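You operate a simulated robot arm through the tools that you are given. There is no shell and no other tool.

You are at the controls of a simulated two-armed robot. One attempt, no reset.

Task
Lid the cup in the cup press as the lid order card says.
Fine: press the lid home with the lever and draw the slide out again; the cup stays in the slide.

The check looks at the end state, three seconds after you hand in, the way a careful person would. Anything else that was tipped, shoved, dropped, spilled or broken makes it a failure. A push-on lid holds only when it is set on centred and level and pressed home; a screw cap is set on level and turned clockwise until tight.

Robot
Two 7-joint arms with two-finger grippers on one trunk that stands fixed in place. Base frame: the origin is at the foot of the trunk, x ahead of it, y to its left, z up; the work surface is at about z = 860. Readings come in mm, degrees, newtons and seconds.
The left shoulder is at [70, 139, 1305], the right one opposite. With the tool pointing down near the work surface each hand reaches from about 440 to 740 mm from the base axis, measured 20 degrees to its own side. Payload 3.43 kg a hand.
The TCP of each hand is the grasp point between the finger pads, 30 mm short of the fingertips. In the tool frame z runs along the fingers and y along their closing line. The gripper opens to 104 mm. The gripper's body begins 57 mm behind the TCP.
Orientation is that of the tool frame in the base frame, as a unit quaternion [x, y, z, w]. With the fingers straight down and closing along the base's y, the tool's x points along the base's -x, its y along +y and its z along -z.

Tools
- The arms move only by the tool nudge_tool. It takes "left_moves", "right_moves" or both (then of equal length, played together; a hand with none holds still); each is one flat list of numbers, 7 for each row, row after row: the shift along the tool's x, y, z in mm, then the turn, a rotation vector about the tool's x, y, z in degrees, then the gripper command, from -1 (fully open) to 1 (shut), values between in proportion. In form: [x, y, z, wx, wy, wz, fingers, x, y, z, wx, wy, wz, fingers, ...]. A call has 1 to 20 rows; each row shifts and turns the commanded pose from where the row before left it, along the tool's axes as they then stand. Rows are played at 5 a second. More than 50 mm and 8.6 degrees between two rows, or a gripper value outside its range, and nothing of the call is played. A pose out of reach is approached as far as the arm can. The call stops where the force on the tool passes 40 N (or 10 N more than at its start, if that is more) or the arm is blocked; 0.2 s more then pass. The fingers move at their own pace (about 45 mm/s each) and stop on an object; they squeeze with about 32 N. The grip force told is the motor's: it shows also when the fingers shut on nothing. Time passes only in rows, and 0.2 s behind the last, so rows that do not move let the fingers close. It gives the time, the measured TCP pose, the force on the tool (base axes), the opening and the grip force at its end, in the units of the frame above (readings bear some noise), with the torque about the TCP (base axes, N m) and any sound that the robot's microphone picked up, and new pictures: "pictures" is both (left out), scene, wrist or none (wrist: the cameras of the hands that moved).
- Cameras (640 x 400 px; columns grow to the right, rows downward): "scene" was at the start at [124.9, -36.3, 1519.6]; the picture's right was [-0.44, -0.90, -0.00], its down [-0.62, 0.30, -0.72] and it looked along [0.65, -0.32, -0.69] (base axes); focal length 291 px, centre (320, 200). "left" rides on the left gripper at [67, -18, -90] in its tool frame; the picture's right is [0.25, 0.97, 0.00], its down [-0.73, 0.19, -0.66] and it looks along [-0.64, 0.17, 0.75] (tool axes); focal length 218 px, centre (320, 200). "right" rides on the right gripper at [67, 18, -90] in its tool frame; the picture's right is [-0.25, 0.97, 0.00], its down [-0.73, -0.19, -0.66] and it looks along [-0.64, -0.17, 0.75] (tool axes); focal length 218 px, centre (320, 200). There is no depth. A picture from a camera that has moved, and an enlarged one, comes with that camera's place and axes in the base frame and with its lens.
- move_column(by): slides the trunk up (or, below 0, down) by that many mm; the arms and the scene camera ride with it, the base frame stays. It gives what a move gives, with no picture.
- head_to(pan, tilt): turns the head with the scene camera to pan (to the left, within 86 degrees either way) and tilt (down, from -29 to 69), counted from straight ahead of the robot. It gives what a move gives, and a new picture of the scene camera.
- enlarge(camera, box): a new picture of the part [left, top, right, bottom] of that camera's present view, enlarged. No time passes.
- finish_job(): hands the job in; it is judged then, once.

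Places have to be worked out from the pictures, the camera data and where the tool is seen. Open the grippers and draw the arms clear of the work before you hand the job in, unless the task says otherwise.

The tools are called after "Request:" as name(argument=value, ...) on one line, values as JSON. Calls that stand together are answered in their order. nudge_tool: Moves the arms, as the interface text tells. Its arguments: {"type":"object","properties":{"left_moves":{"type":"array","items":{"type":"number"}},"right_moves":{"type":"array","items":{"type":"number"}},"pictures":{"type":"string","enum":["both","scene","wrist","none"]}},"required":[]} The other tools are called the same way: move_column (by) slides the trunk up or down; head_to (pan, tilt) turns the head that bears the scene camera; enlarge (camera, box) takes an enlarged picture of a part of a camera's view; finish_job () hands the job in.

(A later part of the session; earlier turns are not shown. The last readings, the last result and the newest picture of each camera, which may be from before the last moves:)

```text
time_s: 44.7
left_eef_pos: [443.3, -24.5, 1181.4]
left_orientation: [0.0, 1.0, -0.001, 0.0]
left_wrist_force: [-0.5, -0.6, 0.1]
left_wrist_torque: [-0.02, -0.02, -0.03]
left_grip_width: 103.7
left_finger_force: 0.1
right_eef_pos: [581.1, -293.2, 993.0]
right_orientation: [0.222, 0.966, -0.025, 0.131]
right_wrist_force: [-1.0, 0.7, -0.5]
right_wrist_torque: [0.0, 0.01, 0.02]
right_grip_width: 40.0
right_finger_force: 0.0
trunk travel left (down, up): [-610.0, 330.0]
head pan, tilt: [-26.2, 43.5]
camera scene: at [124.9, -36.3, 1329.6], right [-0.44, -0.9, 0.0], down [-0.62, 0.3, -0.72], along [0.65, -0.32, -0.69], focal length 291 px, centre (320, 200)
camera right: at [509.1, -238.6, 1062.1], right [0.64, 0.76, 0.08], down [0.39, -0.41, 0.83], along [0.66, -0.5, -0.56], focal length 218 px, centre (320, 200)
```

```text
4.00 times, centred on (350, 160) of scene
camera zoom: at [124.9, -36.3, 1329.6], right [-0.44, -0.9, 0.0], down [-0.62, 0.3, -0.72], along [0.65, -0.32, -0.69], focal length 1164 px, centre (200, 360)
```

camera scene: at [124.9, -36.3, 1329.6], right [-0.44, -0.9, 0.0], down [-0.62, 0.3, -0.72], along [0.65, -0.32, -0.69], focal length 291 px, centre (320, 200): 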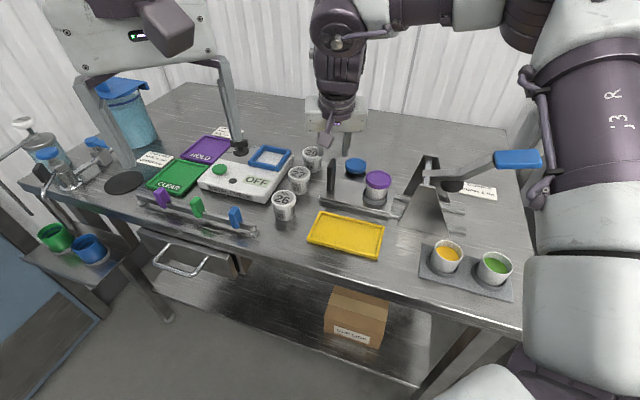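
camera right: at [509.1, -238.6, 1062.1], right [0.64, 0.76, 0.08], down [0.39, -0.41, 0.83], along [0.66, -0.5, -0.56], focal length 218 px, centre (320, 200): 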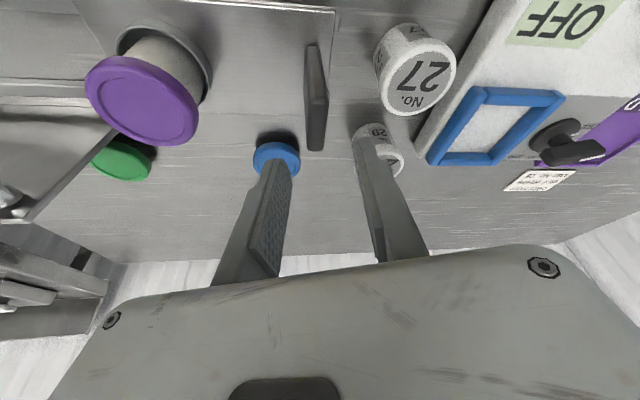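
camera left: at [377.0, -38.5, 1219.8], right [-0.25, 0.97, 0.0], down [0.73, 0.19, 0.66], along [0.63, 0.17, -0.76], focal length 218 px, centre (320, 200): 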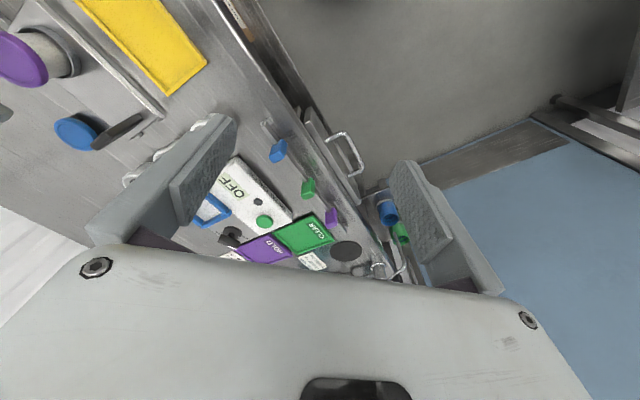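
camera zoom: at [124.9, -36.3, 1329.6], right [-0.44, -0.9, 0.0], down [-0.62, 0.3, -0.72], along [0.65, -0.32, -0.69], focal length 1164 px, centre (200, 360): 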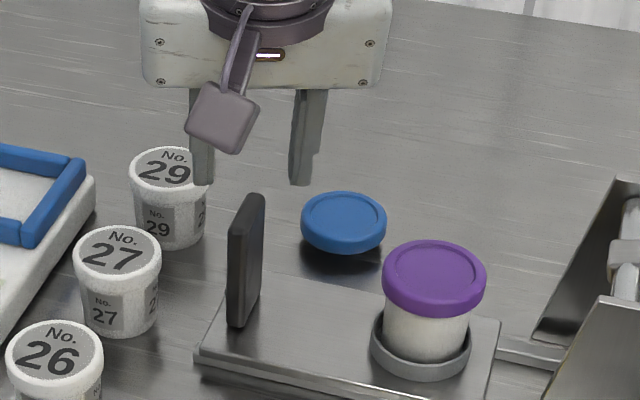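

With the 15° tilt the hand now reaches (581,-293,993), right over the handle (centre about (582,-293), plate at −44°). I descend 58 mm straight down so the fingers straddle the plate.

Request:
nudge_tool(right_moves=[3.75, 0, 14, 0, 0, 0, 0.23, 3.75, 0, 14, 0, 0, 0, 0.23, 0, 0, 0, 0, 0, 0, 0.23], pictures="both")

Request:
enlarge(camera="right", box=[216, 50, 424, 180])

Request:
enlarge(camera="scene", box=[300, 110, 400, 210])

```text
time_s: 45.5
left_eef_pos: [441.3, -24.6, 1180.0]
left_orientation: [0.0, 1.0, -0.001, 0.0]
left_wrist_force: [0.5, 0.7, -0.1]
left_wrist_torque: [0.02, 0.02, 0.0]
left_grip_width: 104.0
left_finger_force: 0.1
right_eef_pos: [580.9, -292.1, 964.2]
right_orientation: [0.222, 0.966, -0.025, 0.132]
right_wrist_force: [0.2, 0.2, -0.6]
right_wrist_torque: [-0.01, -0.01, -0.01]
right_grip_width: 39.9
right_finger_force: 0.1
trunk travel left (down, up): [-610.0, 330.0]
head pan, tilt: [-26.2, 43.5]
camera scene: at [124.7, -36.0, 1329.6], right [-0.44, -0.9, 0.0], down [-0.62, 0.3, -0.72], along [0.65, -0.32, -0.69], focal length 291 px, centre (320, 200)
camera right: at [509.3, -237.9, 1033.5], right [0.64, 0.76, 0.08], down [0.39, -0.41, 0.83], along [0.66, -0.5, -0.56], focal length 218 px, centre (320, 200)
```

scene: 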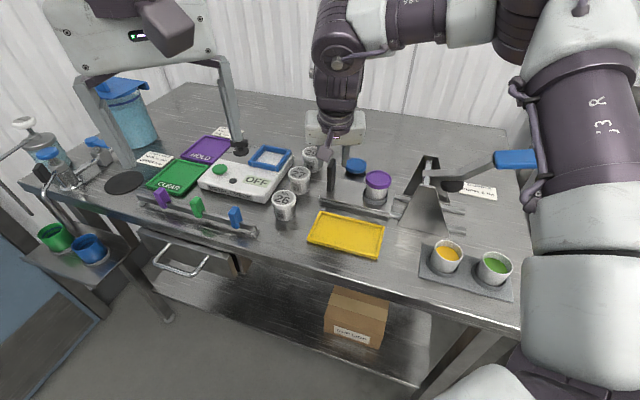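
right: 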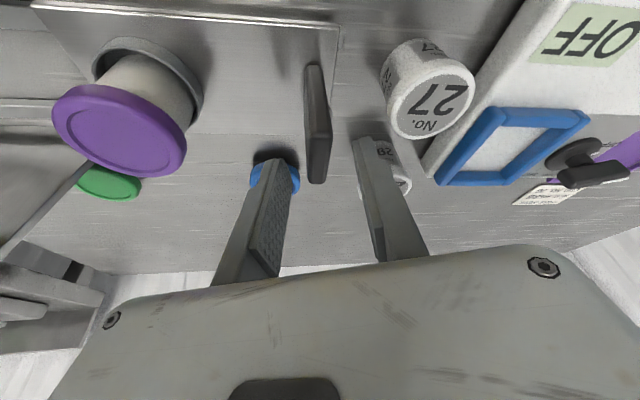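

```text
3.08 times, centred on (320, 115) of right
camera zoom: at [509.3, -237.9, 1033.5], right [0.64, 0.76, 0.08], down [0.39, -0.41, 0.83], along [0.66, -0.5, -0.56], focal length 672 px, centre (320, 462)
```

zoom: 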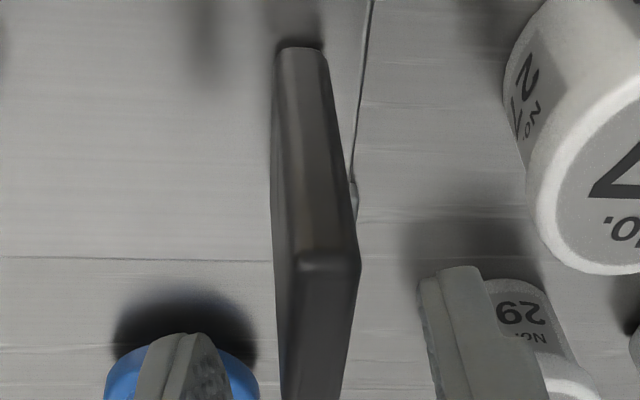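

```text
4.00 times, centred on (350, 160) of scene
camera zoom: at [124.7, -36.0, 1329.6], right [-0.44, -0.9, 0.0], down [-0.62, 0.3, -0.72], along [0.65, -0.32, -0.69], focal length 1164 px, centre (200, 360)
```

zoom: 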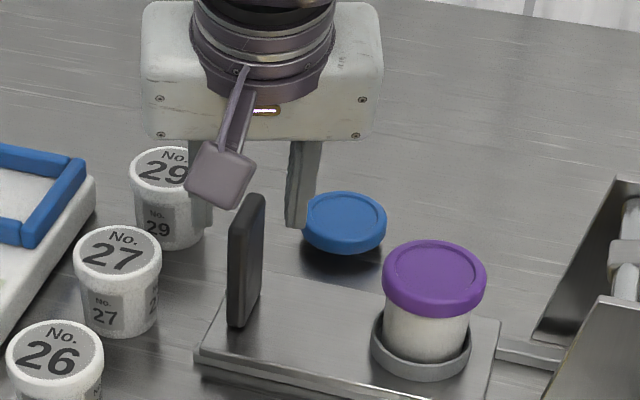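

The fingers are centred about the plate. I descend a further 29 mm so they straddle it to TCP z≈935.

Request:
nudge_tool(right_moves=[3.75, 0, 14, 0, 0, 0, 0.23, 3.75, 0, 14, 0, 0, 0, 0.23, 0, 0, 0, 0, 0, 0, 0.23], pictures="both")

Request:
enlarge(camera="right", box=[216, 70, 424, 200])

Request:
enlarge(camera="scene", box=[300, 110, 400, 210])

```text
time_s: 46.3
left_eef_pos: [441.5, -23.1, 1181.1]
left_orientation: [0.0, 1.0, 0.0, 0.0]
left_wrist_force: [-0.5, -0.1, -0.4]
left_wrist_torque: [-0.01, 0.0, -0.01]
left_grip_width: 103.9
left_finger_force: 0.0
right_eef_pos: [581.0, -293.0, 934.8]
right_orientation: [0.223, 0.965, -0.026, 0.132]
right_wrist_force: [-0.2, 0.3, 0.4]
right_wrist_torque: [0.02, 0.01, -0.02]
right_grip_width: 40.0
right_finger_force: 0.1
trunk travel left (down, up): [-610.0, 330.0]
head pan, tilt: [-26.2, 43.5]
camera scene: at [124.7, -35.9, 1329.6], right [-0.44, -0.9, 0.0], down [-0.62, 0.3, -0.72], along [0.65, -0.32, -0.69], focal length 291 px, centre (320, 200)
camera right: at [509.2, -237.8, 1004.5], right [0.64, 0.76, 0.08], down [0.39, -0.41, 0.83], along [0.66, -0.5, -0.56], focal length 218 px, centre (320, 200)
```

scene: 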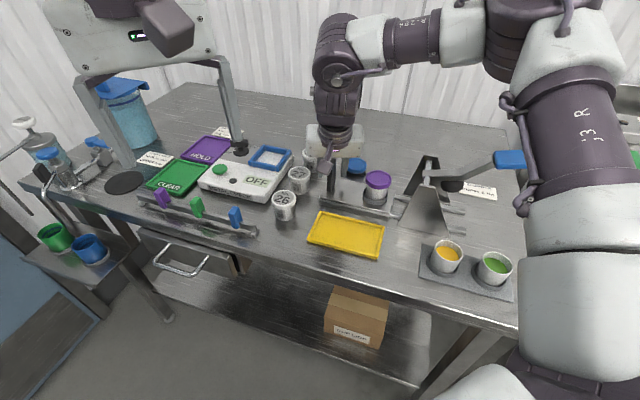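
right: 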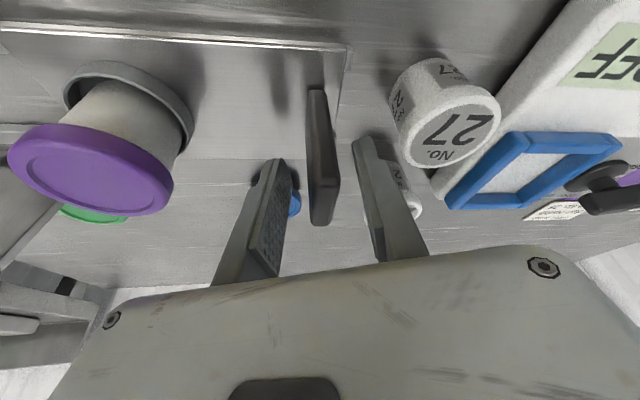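

```text
3.08 times, centred on (320, 135) of right
camera zoom: at [509.2, -237.8, 1004.5], right [0.64, 0.76, 0.08], down [0.39, -0.41, 0.83], along [0.66, -0.5, -0.56], focal length 672 px, centre (320, 400)
```

zoom: 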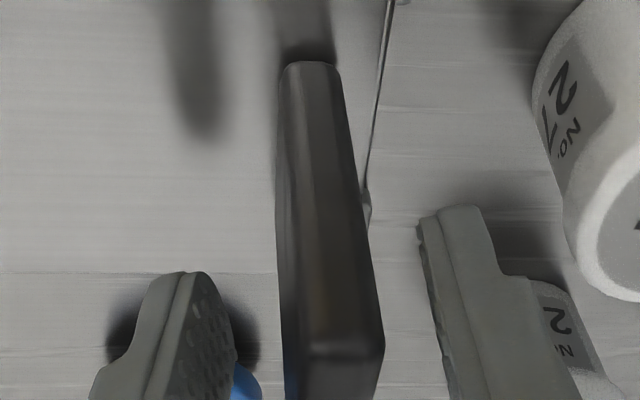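

```text
4.00 times, centred on (350, 160) of scene
camera zoom: at [124.7, -35.9, 1329.6], right [-0.44, -0.9, 0.0], down [-0.62, 0.3, -0.72], along [0.65, -0.32, -0.69], focal length 1164 px, centre (200, 360)
```

zoom: 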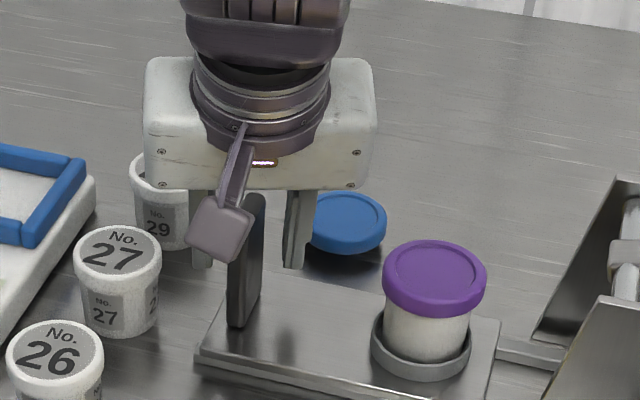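

The fingers straddle the handle with no contact force. I now push slowly along the rails toward the press: 40 mm in 4 mm rows, then check.

Request:
nudge_tool(right_moves=[1.19, -3.81, -0.32, 0, 0, 0, 0.23, 1.19, -3.81, -0.32, 0, 0, 0, 0.23, 1.19, -3.81, -0.32, 0, 0, 0, 0.23, 1.19, -3.81, -0.32, 0, 0, 0, 0.23, 1.19, -3.81, -0.32, 0, 0, 0, 0.23, 1.19, -3.81, -0.32, 0, 0, 0, 0.23, 1.19, -3.81, -0.32, 0, 0, 0, 0.23, 1.19, -3.81, -0.32, 0, 0, 0, 0.23, 1.19, -3.81, -0.32, 0, 0, 0, 0.23, 1.19, -3.81, -0.32, 0, 0, 0, 0.23], pictures="both")

Request:
enlarge(camera="scene", box=[320, 120, 480, 220])

```text
time_s: 48.5
left_eef_pos: [442.3, -23.3, 1180.5]
left_orientation: [0.0, 1.0, 0.0, 0.0]
left_wrist_force: [0.2, 0.1, -1.1]
left_wrist_torque: [-0.01, -0.05, 0.01]
left_grip_width: 103.8
left_finger_force: 0.1
right_eef_pos: [552.9, -320.4, 932.8]
right_orientation: [0.223, 0.966, -0.025, 0.132]
right_wrist_force: [-0.4, 0.9, 0.3]
right_wrist_torque: [-0.03, 0.01, -0.04]
right_grip_width: 40.3
right_finger_force: 0.2
trunk travel left (down, up): [-610.0, 330.0]
head pan, tilt: [-26.2, 43.5]
camera scene: at [124.8, -36.3, 1329.6], right [-0.44, -0.9, 0.0], down [-0.62, 0.3, -0.72], along [0.65, -0.32, -0.69], focal length 291 px, centre (320, 200)
camera right: at [481.7, -267.0, 1003.3], right [0.64, 0.76, 0.08], down [0.39, -0.41, 0.83], along [0.66, -0.5, -0.56], focal length 218 px, centre (320, 200)
```

scene: 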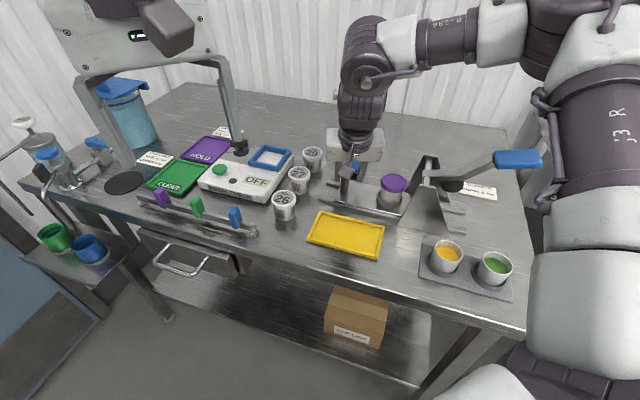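
right: 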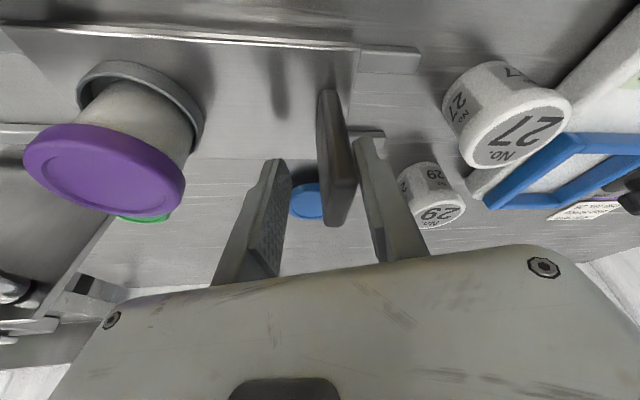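

```text
4.00 times, centred on (400, 170) of scene
camera zoom: at [124.8, -36.3, 1329.6], right [-0.44, -0.9, 0.0], down [-0.62, 0.3, -0.72], along [0.65, -0.32, -0.69], focal length 1164 px, centre (0, 320)
```

zoom: 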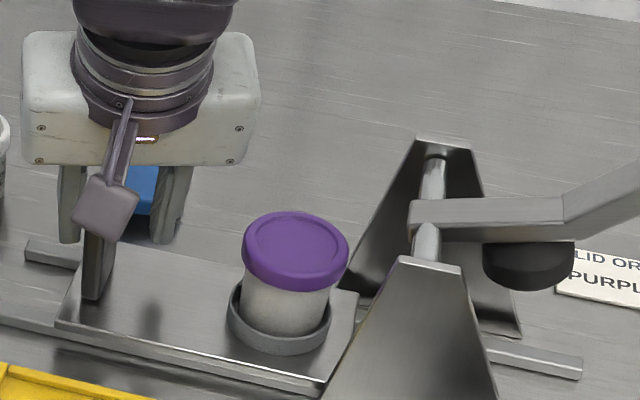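

The slide glides easily and the lid stays level. For clearance near the lever pivot I'd rather grip the plate: I turn the hand 18° to align with it, shift +8 mm to centre on it, and close the fingers in small steps.

Request:
nudge_tool(right_moves=[0, 0, 0, 1.55, 0, 5.8, 0.23, 0, 0, 0, 1.55, 0, 5.8, 0.23, 0, 0, 0, 1.55, 0, 5.8, 0.23, 0, 4, 0, 0, 0, 0, 0.23, 0, 4, 0, 0, 0, 0, 0.3, 0, 0, 0, 0, 0, 0, 0.3], pictures="both")

Request:
enlarge(camera="right", box=[216, 70, 424, 200])

Request:
enlarge(camera="scene", box=[320, 120, 480, 220])

```text
time_s: 49.9
left_eef_pos: [442.9, -24.7, 1180.1]
left_orientation: [0.0, 1.0, 0.0, 0.0]
left_wrist_force: [0.1, 0.2, 0.4]
left_wrist_torque: [0.0, 0.02, 0.05]
left_grip_width: 104.2
left_finger_force: 0.0
right_eef_pos: [596.0, -355.0, 951.0]
right_orientation: [0.371, 0.919, -0.045, 0.124]
right_wrist_force: [-0.4, -0.5, 0.3]
right_wrist_torque: [0.0, 0.01, -0.02]
right_grip_width: 36.2
right_finger_force: 0.1
right hand out of reach, approached as far as the arm can: row 1, 2, 3
trunk travel left (down, up): [-610.0, 330.0]
head pan, tilt: [-26.2, 43.5]
camera scene: at [125.1, -36.5, 1329.5], right [-0.44, -0.9, 0.0], down [-0.62, 0.3, -0.72], along [0.65, -0.32, -0.69], focal length 291 px, centre (320, 200)
camera right: at [545.1, -281.7, 1021.3], right [0.85, 0.53, 0.08], down [0.25, -0.51, 0.82], along [0.47, -0.68, -0.56], focal length 218 px, centre (320, 200)
```

scene: 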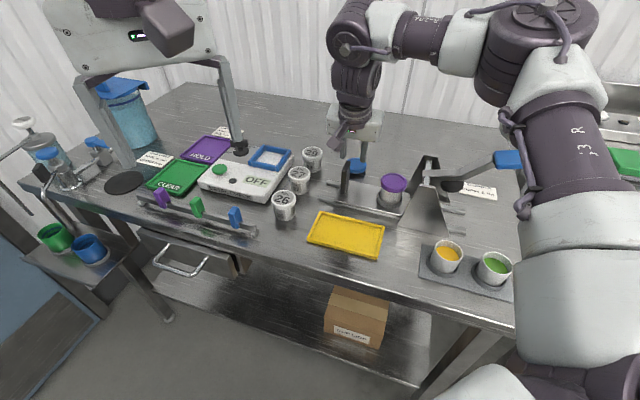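
right: 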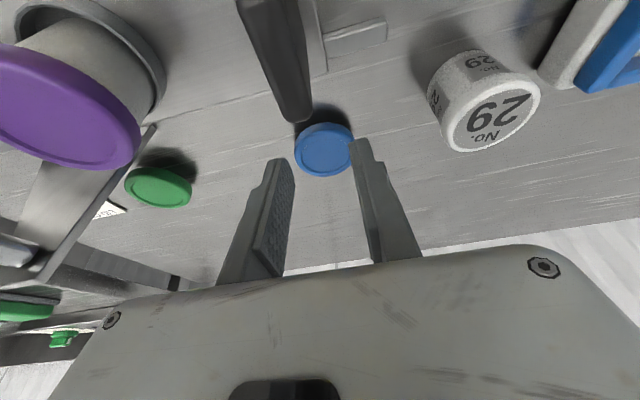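

```text
3.08 times, centred on (320, 135) of right
camera zoom: at [545.1, -281.7, 1021.3], right [0.85, 0.53, 0.08], down [0.25, -0.51, 0.82], along [0.47, -0.68, -0.56], focal length 672 px, centre (320, 400)
```

zoom: 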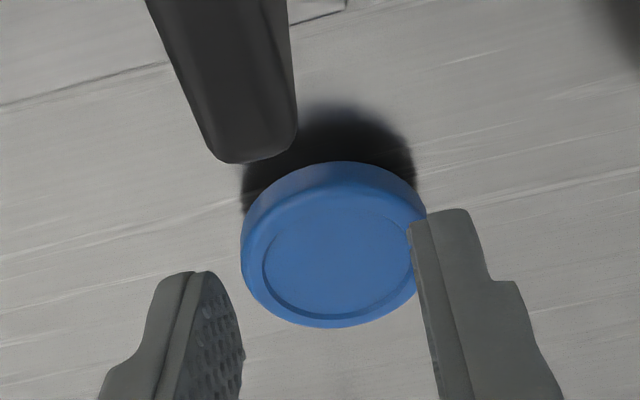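

```text
4.00 times, centred on (400, 170) of scene
camera zoom: at [125.1, -36.5, 1329.5], right [-0.44, -0.9, 0.0], down [-0.62, 0.3, -0.72], along [0.65, -0.32, -0.69], focal length 1164 px, centre (0, 320)
```

zoom: 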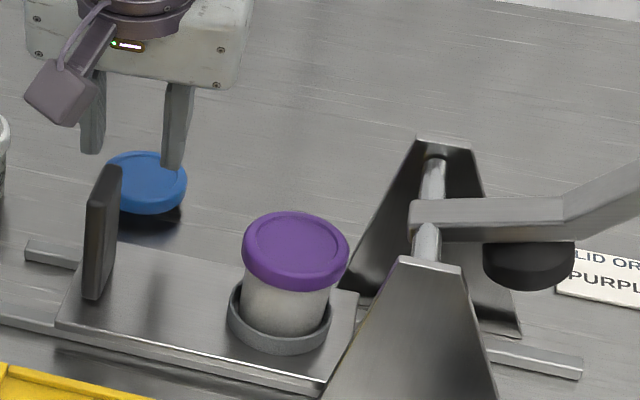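

The turn was beyond the arm's limits and the hand drifted out sideways along the plate to (596,-355), touching nothing. I raise it, turn back to the former yaw, and close the fingers to push the handle from its outer face instead.

Request:
nudge_tool(right_moves=[-6.5, 0, -24.2, 0, 0, 0, 0.3, -6.5, 0, -24.2, 0, 0, 0, 0.3, 0, 0, 0, -1.55, 0, -5.8, 0.6, 0, 0, 0, -1.55, 0, -5.8, 1, 0, 0, 0, -1.55, 0, -5.8, 1, 0, 0, 0, 0, 0, 0, 1], pictures="both")

Request:
enlarge(camera="scene", box=[320, 120, 480, 220])

```text
time_s: 51.3
left_eef_pos: [442.5, -24.9, 1180.8]
left_orientation: [0.0, 1.0, 0.0, -0.001]
left_wrist_force: [-0.3, 0.6, 0.3]
left_wrist_torque: [-0.04, 0.01, 0.0]
left_grip_width: 104.1
left_finger_force: 0.0
right_eef_pos: [595.6, -355.0, 1002.1]
right_orientation: [0.222, 0.966, -0.025, 0.132]
right_wrist_force: [0.2, -0.1, 0.3]
right_wrist_torque: [-0.01, -0.04, -0.02]
right_grip_width: 0.0
right_finger_force: 32.3
trunk travel left (down, up): [-610.0, 330.0]
head pan, tilt: [-26.2, 43.5]
camera scene: at [125.3, -36.4, 1329.5], right [-0.44, -0.9, 0.0], down [-0.62, 0.3, -0.72], along [0.65, -0.32, -0.69], focal length 291 px, centre (320, 200)
camera right: at [524.3, -301.0, 1071.2], right [0.64, 0.76, 0.08], down [0.39, -0.41, 0.82], along [0.66, -0.5, -0.56], focal length 218 px, centre (320, 200)
```

scene: 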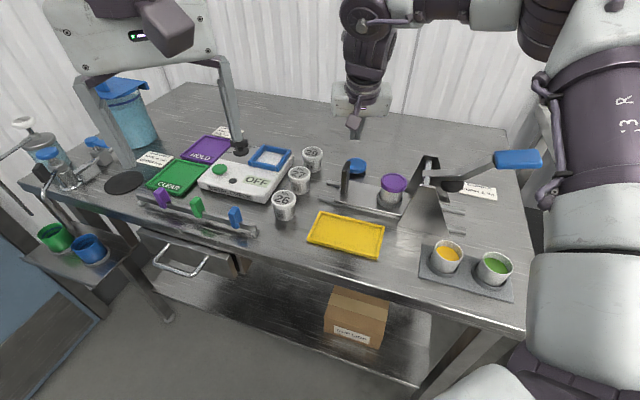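
right: 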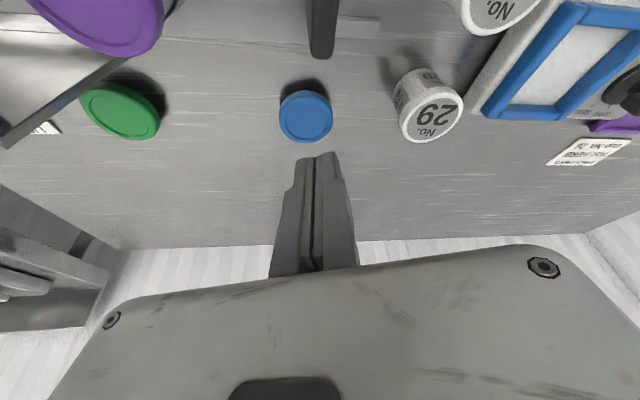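

```text
4.00 times, centred on (400, 170) of scene
camera zoom: at [125.3, -36.4, 1329.5], right [-0.44, -0.9, 0.0], down [-0.62, 0.3, -0.72], along [0.65, -0.32, -0.69], focal length 1164 px, centre (0, 320)
```

zoom: 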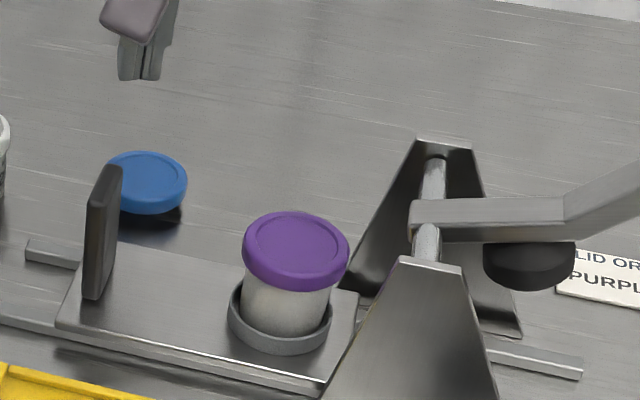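

The handle now stands at about (560,-315). I move the closed fingers over its outer side, to about (578.5,-297), still above its top.

Request:
nudge_tool(right_moves=[13.2, 15, -3.5, 0, 0, 0, 1, 13.2, 15, -3.5, 0, 0, 0, 1, 13.1, 14.9, -3.6, 0, 0, 0, 1, 0, 0, 0, 0, 0, 0, 1], pictures="both")

Request:
enlarge(camera="right", box=[216, 50, 424, 180])

Request:
enlarge(camera="scene", box=[300, 120, 400, 220])

```text
time_s: 52.3
left_eef_pos: [442.3, -23.3, 1179.1]
left_orientation: [0.0, 1.0, 0.0, 0.001]
left_wrist_force: [0.4, 0.3, 0.2]
left_wrist_torque: [0.04, 0.01, -0.05]
left_grip_width: 104.0
left_finger_force: 0.0
right_eef_pos: [578.5, -297.5, 1002.1]
right_orientation: [0.223, 0.965, -0.025, 0.132]
right_wrist_force: [-0.3, 0.2, 1.2]
right_wrist_torque: [0.01, 0.0, -0.02]
right_grip_width: 0.0
right_finger_force: 31.7
trunk travel left (down, up): [-610.0, 330.0]
head pan, tilt: [-26.2, 43.5]
camera scene: at [125.0, -36.5, 1329.5], right [-0.44, -0.9, 0.0], down [-0.62, 0.3, -0.72], along [0.65, -0.32, -0.69], focal length 291 px, centre (320, 200)
camera right: at [507.1, -242.8, 1071.1], right [0.64, 0.76, 0.08], down [0.39, -0.41, 0.82], along [0.66, -0.5, -0.56], focal length 218 px, centre (320, 200)
```

scene: 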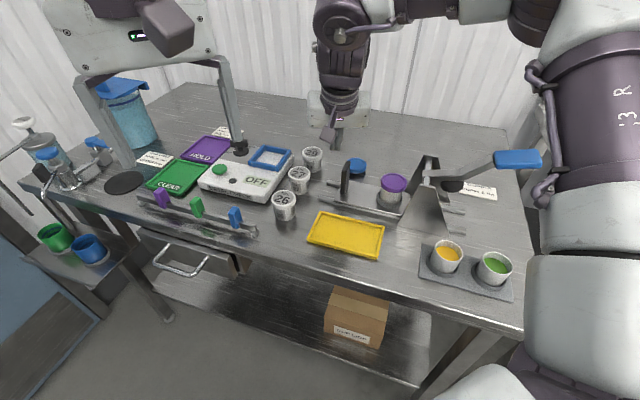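
right: 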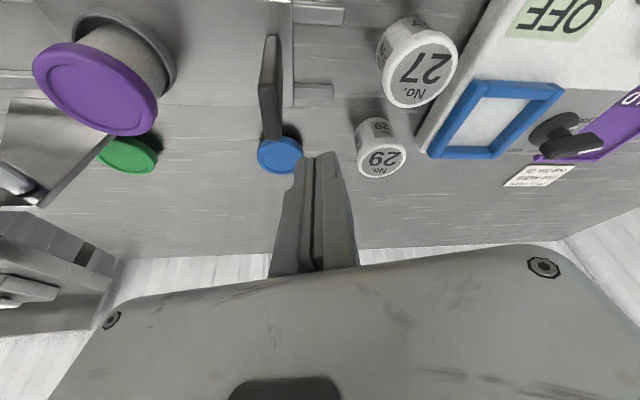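

```text
3.08 times, centred on (320, 115) of right
camera zoom: at [507.1, -242.8, 1071.1], right [0.64, 0.76, 0.08], down [0.39, -0.41, 0.82], along [0.66, -0.5, -0.56], focal length 672 px, centre (320, 462)
```

zoom: 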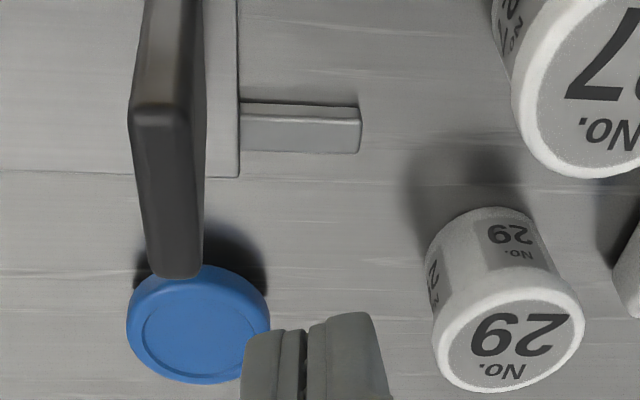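

```text
4.00 times, centred on (350, 170) of scene
camera zoom: at [125.0, -36.5, 1329.5], right [-0.44, -0.9, 0.0], down [-0.62, 0.3, -0.72], along [0.65, -0.32, -0.69], focal length 1164 px, centre (200, 320)
```

zoom: 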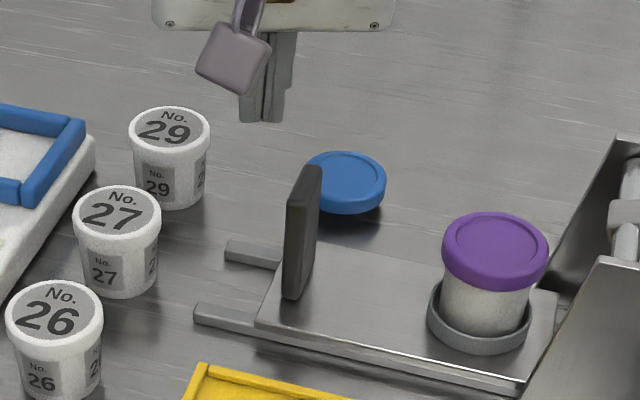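

The closed fingers are about 28 mm beyond the plate's centre on its outer side, centred on its width, with cups 27 and 29 clear. I descend 67 mm beside the plate.

Request:
nudge_tool(right_moves=[4.35, 0, 16.2, 0, 0, 0, 1, 4.35, 0, 16.2, 0, 0, 0, 1, 4.35, 0, 16.2, 0, 0, 0, 1, 4.35, 0, 16.2, 0, 0, 0, 1, 0, 0, 0, 0, 0, 0, 1], pictures="both")

Request:
enlarge(camera="scene", box=[300, 120, 400, 220])

```text
time_s: 53.5
left_eef_pos: [441.4, -24.2, 1181.4]
left_orientation: [0.0, 1.0, 0.0, 0.0]
left_wrist_force: [-0.3, -0.3, 0.2]
left_wrist_torque: [-0.02, -0.04, 0.03]
left_grip_width: 103.8
left_finger_force: 0.1
right_eef_pos: [579.3, -296.5, 934.8]
right_orientation: [0.224, 0.965, -0.025, 0.132]
right_wrist_force: [0.0, 0.1, 1.2]
right_wrist_torque: [0.02, 0.01, 0.02]
right_grip_width: 0.0
right_finger_force: 31.8
trunk travel left (down, up): [-610.0, 330.0]
head pan, tilt: [-26.2, 43.5]
camera scene: at [124.7, -36.0, 1329.6], right [-0.44, -0.9, 0.0], down [-0.62, 0.3, -0.72], along [0.65, -0.32, -0.69], focal length 291 px, centre (320, 200)
camera right: at [507.1, -241.9, 1004.4], right [0.64, 0.76, 0.08], down [0.39, -0.41, 0.83], along [0.66, -0.5, -0.56], focal length 218 px, centre (320, 200)
```

scene: 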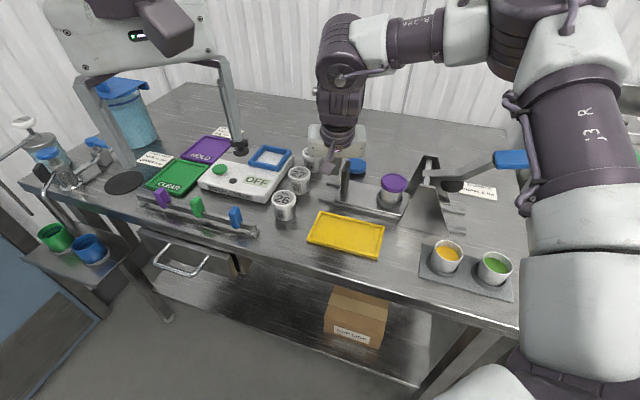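
right: 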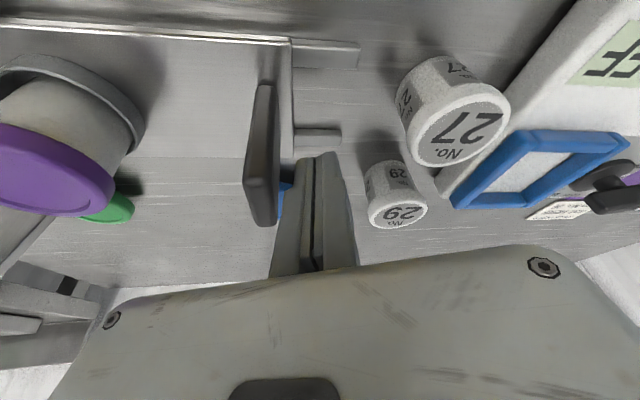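

```text
4.00 times, centred on (350, 170) of scene
camera zoom: at [124.7, -36.0, 1329.6], right [-0.44, -0.9, 0.0], down [-0.62, 0.3, -0.72], along [0.65, -0.32, -0.69], focal length 1164 px, centre (200, 320)
```

zoom: 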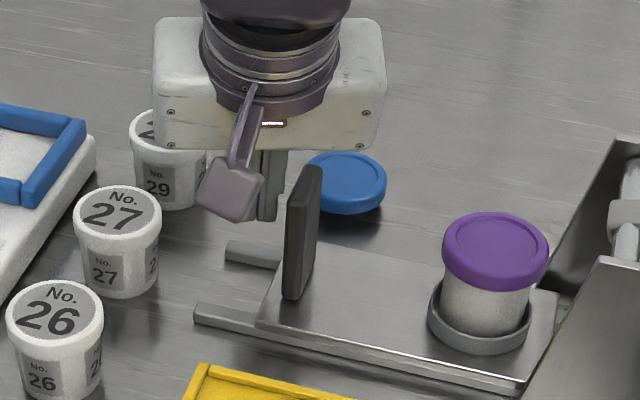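

The peg stands beside the plate with about 10 mm to spare. I push 80 mm along the rails in 4 mm rows.

Request:
nudge_tool(right_moves=[1.19, -3.81, -0.31, 0, 0, 0, 1, 1.19, -3.81, -0.31, 0, 0, 0, 1, 1.19, -3.81, -0.31, 0, 0, 0, 1, 1.19, -3.81, -0.31, 0, 0, 0, 1, 1.19, -3.81, -0.31, 0, 0, 0, 1, 1.19, -3.81, -0.31, 0, 0, 0, 1, 1.19, -3.81, -0.31, 0, 0, 0, 1, 1.19, -3.81, -0.31, 0, 0, 0, 1, 1.19, -3.81, -0.31, 0, 0, 0, 1, 1.19, -3.81, -0.31, 0, 0, 0, 1, 1.19, -3.81, -0.31, 0, 0, 0, 1, 1.19, -3.81, -0.31, 0, 0, 0, 1, 1.19, -3.81, -0.31, 0, 0, 0, 1, 1.19, -3.81, -0.31, 0, 0, 0, 1, 1.19, -3.81, -0.31, 0, 0, 0, 1, 1.19, -3.81, -0.31, 0, 0, 0, 1, 1.19, -3.81, -0.31, 0, 0, 0, 1, 1.19, -3.81, -0.31, 0, 0, 0, 1, 1.19, -3.81, -0.31, 0, 0, 0, 1, 1.19, -3.81, -0.31, 0, 0, 0, 1], pictures="both")

Request:
enlarge(camera="scene", box=[340, 130, 480, 220])

```text
time_s: 57.7
left_eef_pos: [442.2, -24.4, 1181.6]
left_orientation: [0.0, 1.0, 0.0, 0.0]
left_wrist_force: [0.1, 0.2, -0.1]
left_wrist_torque: [-0.05, -0.02, 0.0]
left_grip_width: 104.3
left_finger_force: 0.0
right_eef_pos: [523.5, -354.1, 933.1]
right_orientation: [0.222, 0.966, -0.025, 0.131]
right_wrist_force: [0.3, 0.6, 0.1]
right_wrist_torque: [-0.04, 0.05, -0.01]
right_grip_width: 0.0
right_finger_force: 32.6
trunk travel left (down, up): [-610.0, 330.0]
head pan, tilt: [-26.2, 43.5]
camera scene: at [124.8, -36.1, 1329.6], right [-0.44, -0.9, 0.0], down [-0.62, 0.3, -0.72], along [0.65, -0.32, -0.69], focal length 291 px, centre (320, 200)
camera right: at [452.3, -299.4, 1002.8], right [0.64, 0.76, 0.08], down [0.39, -0.41, 0.83], along [0.66, -0.5, -0.56], focal length 218 px, centre (320, 200)
```

scene: 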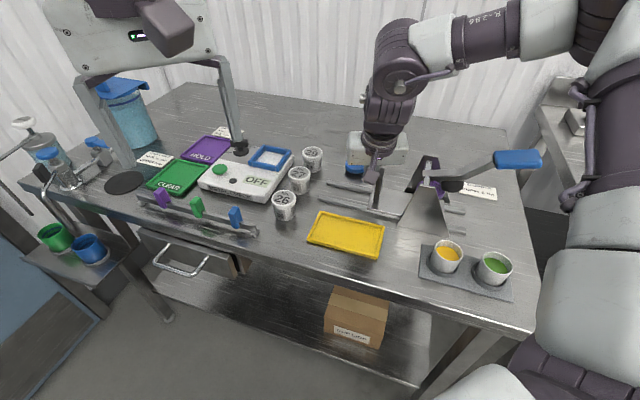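
right: 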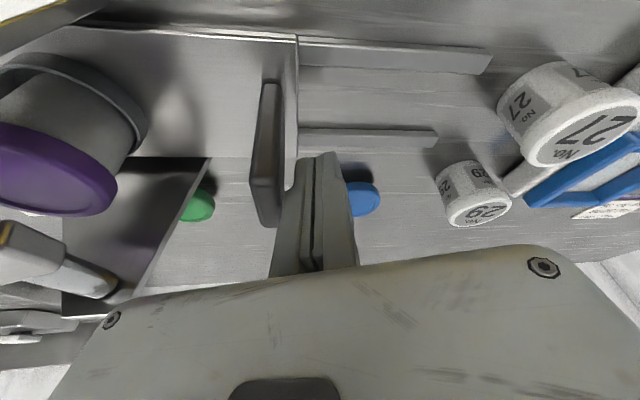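

```text
4.44 times, centred on (410, 175) of scene
camera zoom: at [124.8, -36.1, 1329.6], right [-0.44, -0.9, 0.0], down [-0.62, 0.3, -0.72], along [0.65, -0.32, -0.69], focal length 1293 px, centre (-80, 311)
```

zoom: 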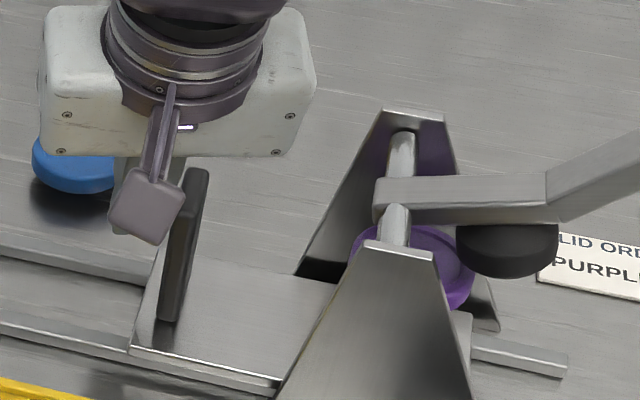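

The lid has passed under the pivot bar without contact. I continue 40 mm more in 4 mm rows toward the pad position.

Request:
nudge_tool(right_moves=[1.19, -3.81, -0.31, 0, 0, 0, 1, 1.19, -3.81, -0.31, 0, 0, 0, 1, 1.19, -3.81, -0.31, 0, 0, 0, 1, 1.19, -3.81, -0.31, 0, 0, 0, 1, 1.19, -3.81, -0.31, 0, 0, 0, 1, 1.19, -3.81, -0.31, 0, 0, 0, 1, 1.19, -3.81, -0.31, 0, 0, 0, 1, 1.19, -3.81, -0.31, 0, 0, 0, 1, 1.19, -3.81, -0.31, 0, 0, 0, 1, 1.19, -3.81, -0.31, 0, 0, 0, 1], pictures="both")

Request:
enlarge(camera="scene", box=[360, 130, 500, 220])

```text
time_s: 59.9
left_eef_pos: [447.4, -18.6, 1179.0]
left_orientation: [0.0, 1.0, -0.002, -0.003]
left_wrist_force: [0.2, 0.5, -0.4]
left_wrist_torque: [0.04, -0.03, -0.02]
left_grip_width: 104.0
left_finger_force: 0.2
right_eef_pos: [502.5, -375.5, 933.6]
right_orientation: [0.222, 0.966, -0.023, 0.133]
right_wrist_force: [26.3, 25.1, -5.2]
right_wrist_torque: [-0.39, 0.32, -0.43]
right_grip_width: 0.0
right_finger_force: 31.9
trunk travel left (down, up): [-610.0, 330.0]
head pan, tilt: [-26.2, 43.5]
camera scene: at [131.5, -30.0, 1329.0], right [-0.44, -0.9, 0.01], down [-0.62, 0.3, -0.72], along [0.65, -0.32, -0.69], focal length 291 px, centre (320, 200)
camera right: at [430.2, -322.2, 1002.7], right [0.64, 0.77, 0.08], down [0.39, -0.41, 0.83], along [0.67, -0.49, -0.56], focal length 218 px, centre (320, 200)
```

scene: 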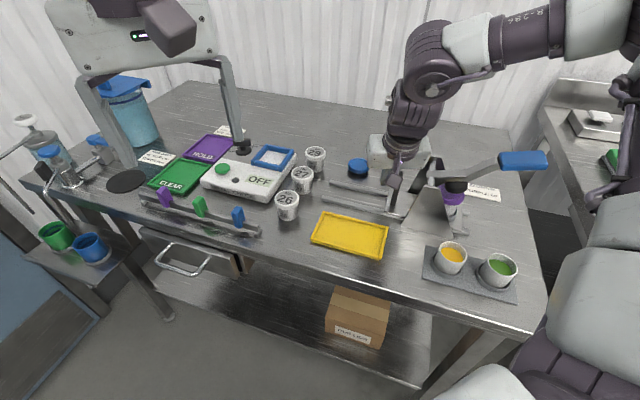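
right: 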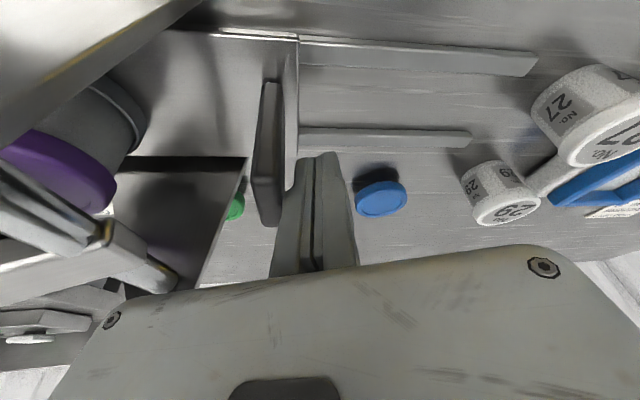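

```text
4.44 times, centred on (430, 175) of scene
camera zoom: at [131.5, -30.0, 1329.0], right [-0.44, -0.9, 0.01], down [-0.62, 0.3, -0.72], along [0.65, -0.32, -0.69], focal length 1293 px, centre (-169, 311)
```

zoom: 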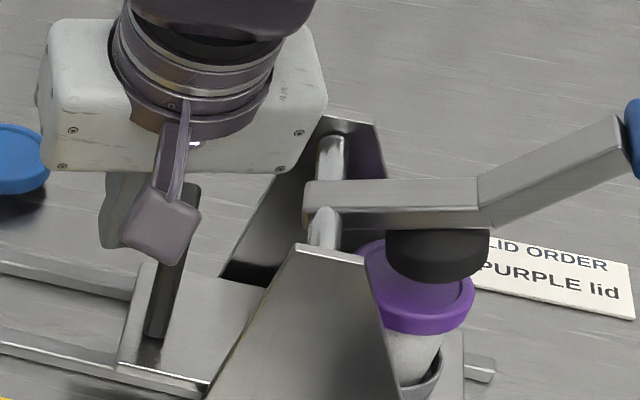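

The push met the end stop (36 N) with the lid under the lever pad. I back the hand off 8 mm along +e to relieve the load and look again.

Request:
nudge_tool(right_moves=[-1.19, 3.81, 0.31, 0, 0, 0, 1, -1.19, 3.81, 0.31, 0, 0, 0, 1, 0, 0, 0, 0, 0, 0, 1], pictures="both")

Request:
enlarge(camera="scene", box=[400, 140, 500, 220])

Request:
enlarge(camera="right", box=[0, 0, 256, 160])

```text
time_s: 60.7
left_eef_pos: [443.8, -21.5, 1180.8]
left_orientation: [0.0, 1.0, -0.002, -0.001]
left_wrist_force: [0.5, 0.1, -0.4]
left_wrist_torque: [0.01, -0.01, 0.02]
left_grip_width: 103.8
left_finger_force: 0.0
right_eef_pos: [502.6, -375.6, 933.1]
right_orientation: [0.223, 0.966, -0.027, 0.131]
right_wrist_force: [10.2, 8.5, 6.4]
right_wrist_torque: [-0.17, 0.32, -0.14]
right_grip_width: 0.0
right_finger_force: 32.2
trunk travel left (down, up): [-610.0, 330.0]
head pan, tilt: [-26.2, 43.5]
camera scene: at [126.0, -34.4, 1329.6], right [-0.44, -0.9, 0.0], down [-0.62, 0.3, -0.72], along [0.65, -0.32, -0.69], focal length 291 px, centre (320, 200)
camera right: at [431.0, -321.4, 1002.6], right [0.64, 0.76, 0.07], down [0.39, -0.41, 0.83], along [0.66, -0.5, -0.56], focal length 218 px, centre (320, 200)
```

scene: 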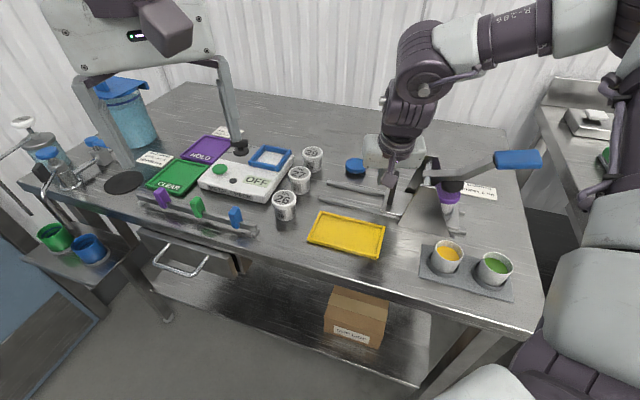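
right: 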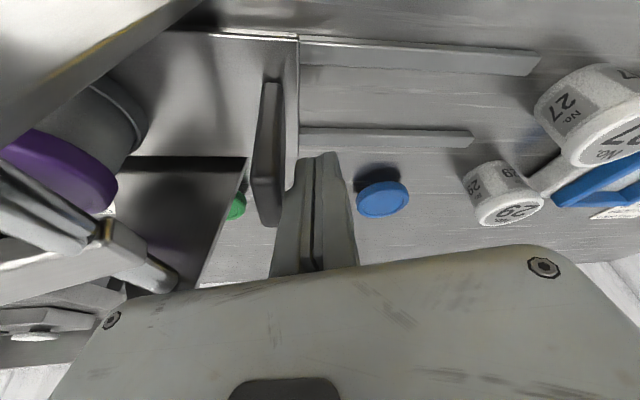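

```text
5.00 times, centred on (450, 180) of scene
camera zoom: at [126.0, -34.4, 1329.6], right [-0.44, -0.9, 0.0], down [-0.62, 0.3, -0.72], along [0.65, -0.32, -0.69], focal length 1455 px, centre (-330, 300)
```

zoom: 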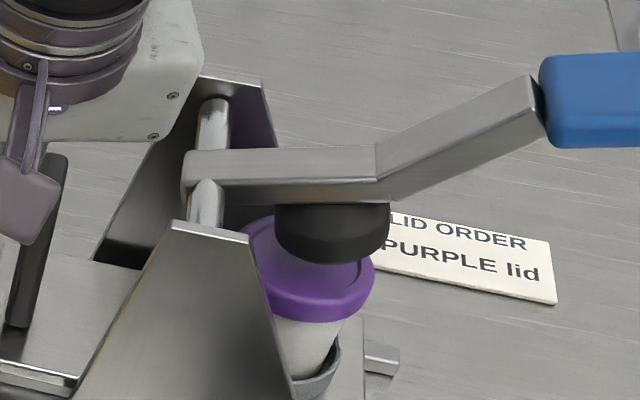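

```text
2.50 times, centred on (128, 80) of right
camera zoom: at [431.0, -321.4, 1002.6], right [0.64, 0.76, 0.07], down [0.39, -0.41, 0.83], along [0.66, -0.5, -0.56], focal length 546 px, centre (800, 500)
```

zoom: 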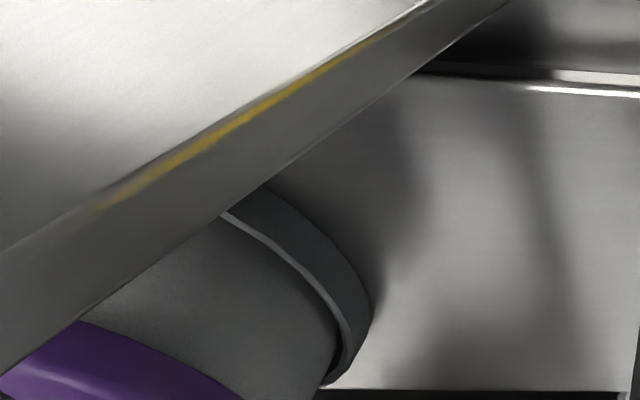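

The lid sits at about s=47 mm past the pivot with the pad right above it, so the slide is home. I back off the handle by another 16 mm, raise the hand 100 mm, and set it vertical again.

Request:
nudge_tool(right_moves=[-1.19, 3.81, 0.31, 0, 0, 0, 1, -1.19, 3.81, 0.31, 0, 0, 0, 1, -1.19, 3.81, 0.31, 0, 0, 0, 1, -1.19, 3.81, 0.31, 0, 0, 0, 1, -5.2, 0, -19.3, 0, 0, 0, 1, -5.2, 0, -19.3, 0, 0, 0, 1, -5.2, 0, -19.3, 0, 0, 0, 1, -5.2, 0, -19.3, 0, 0, 0, 1, -5.2, 0, -19.3, 0, 0, 0, 1, 0, 0, 0, 0, 7.5, 0, 1, 0, 0, 0, 0, 7.5, 0, 1, 0, 0, 0, 0, 0, 0, 1], pictures="both")

Request:
enlarge(camera="scene", box=[390, 130, 550, 230])

Request:
enlarge(camera="right", box=[0, 0, 256, 160])

```text
time_s: 63.3
left_eef_pos: [442.4, -23.2, 1181.0]
left_orientation: [0.0, 1.0, 0.0, 0.0]
left_wrist_force: [-0.3, 0.4, 0.6]
left_wrist_torque: [0.0, -0.01, 0.0]
left_grip_width: 103.7
left_finger_force: 0.0
right_eef_pos: [510.1, -365.4, 1033.8]
right_orientation: [0.225, 0.974, 0.005, 0.005]
right_wrist_force: [-0.9, 0.0, -0.2]
right_wrist_torque: [0.02, 0.01, 0.01]
right_grip_width: 0.1
right_finger_force: 31.5
trunk travel left (down, up): [-610.0, 330.0]
head pan, tilt: [-26.2, 43.5]
camera scene: at [123.9, -36.3, 1329.7], right [-0.44, -0.9, 0.0], down [-0.62, 0.3, -0.73], along [0.65, -0.32, -0.69], focal length 291 px, centre (320, 200)
camera right: at [457.9, -321.1, 1123.8], right [0.65, 0.76, 0.01], down [0.57, -0.49, 0.66], along [0.51, -0.42, -0.75], focal length 218 px, centre (320, 200)
```

scene: 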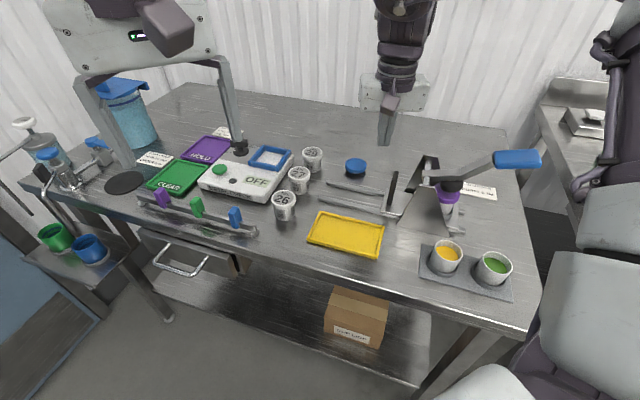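
right: 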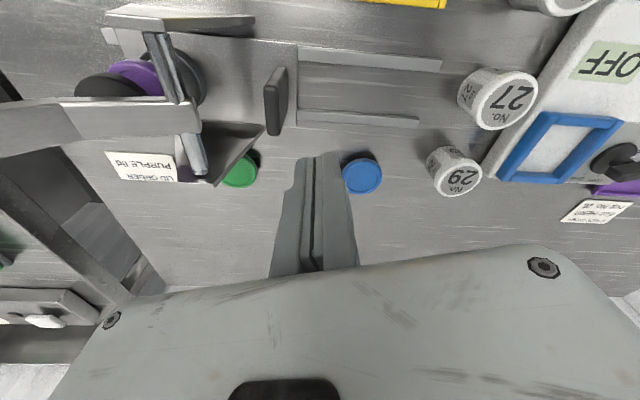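

```text
4.00 times, centred on (470, 180) of scene
camera zoom: at [123.9, -36.3, 1329.7], right [-0.44, -0.9, 0.0], down [-0.62, 0.3, -0.73], along [0.65, -0.32, -0.69], focal length 1164 px, centre (-280, 280)
```

zoom: 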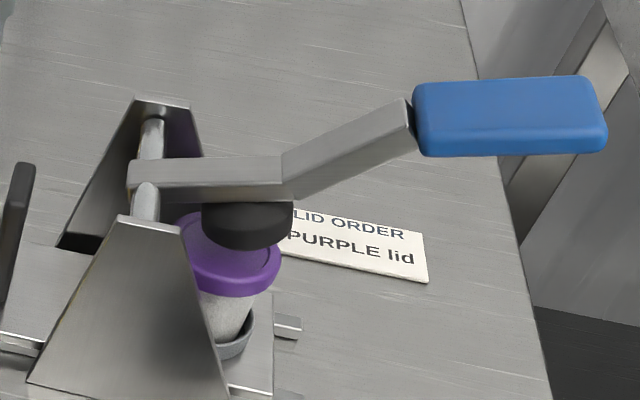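

```text
2.50 times, centred on (128, 80) of right
camera zoom: at [457.9, -321.1, 1123.8], right [0.65, 0.76, 0.01], down [0.57, -0.49, 0.66], along [0.51, -0.42, -0.75], focal length 546 px, centre (800, 500)
```

zoom: 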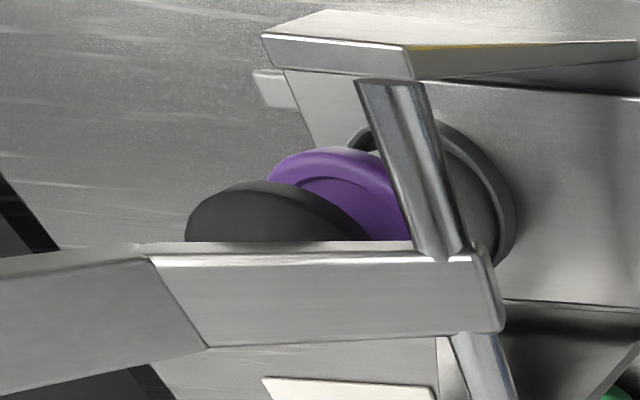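

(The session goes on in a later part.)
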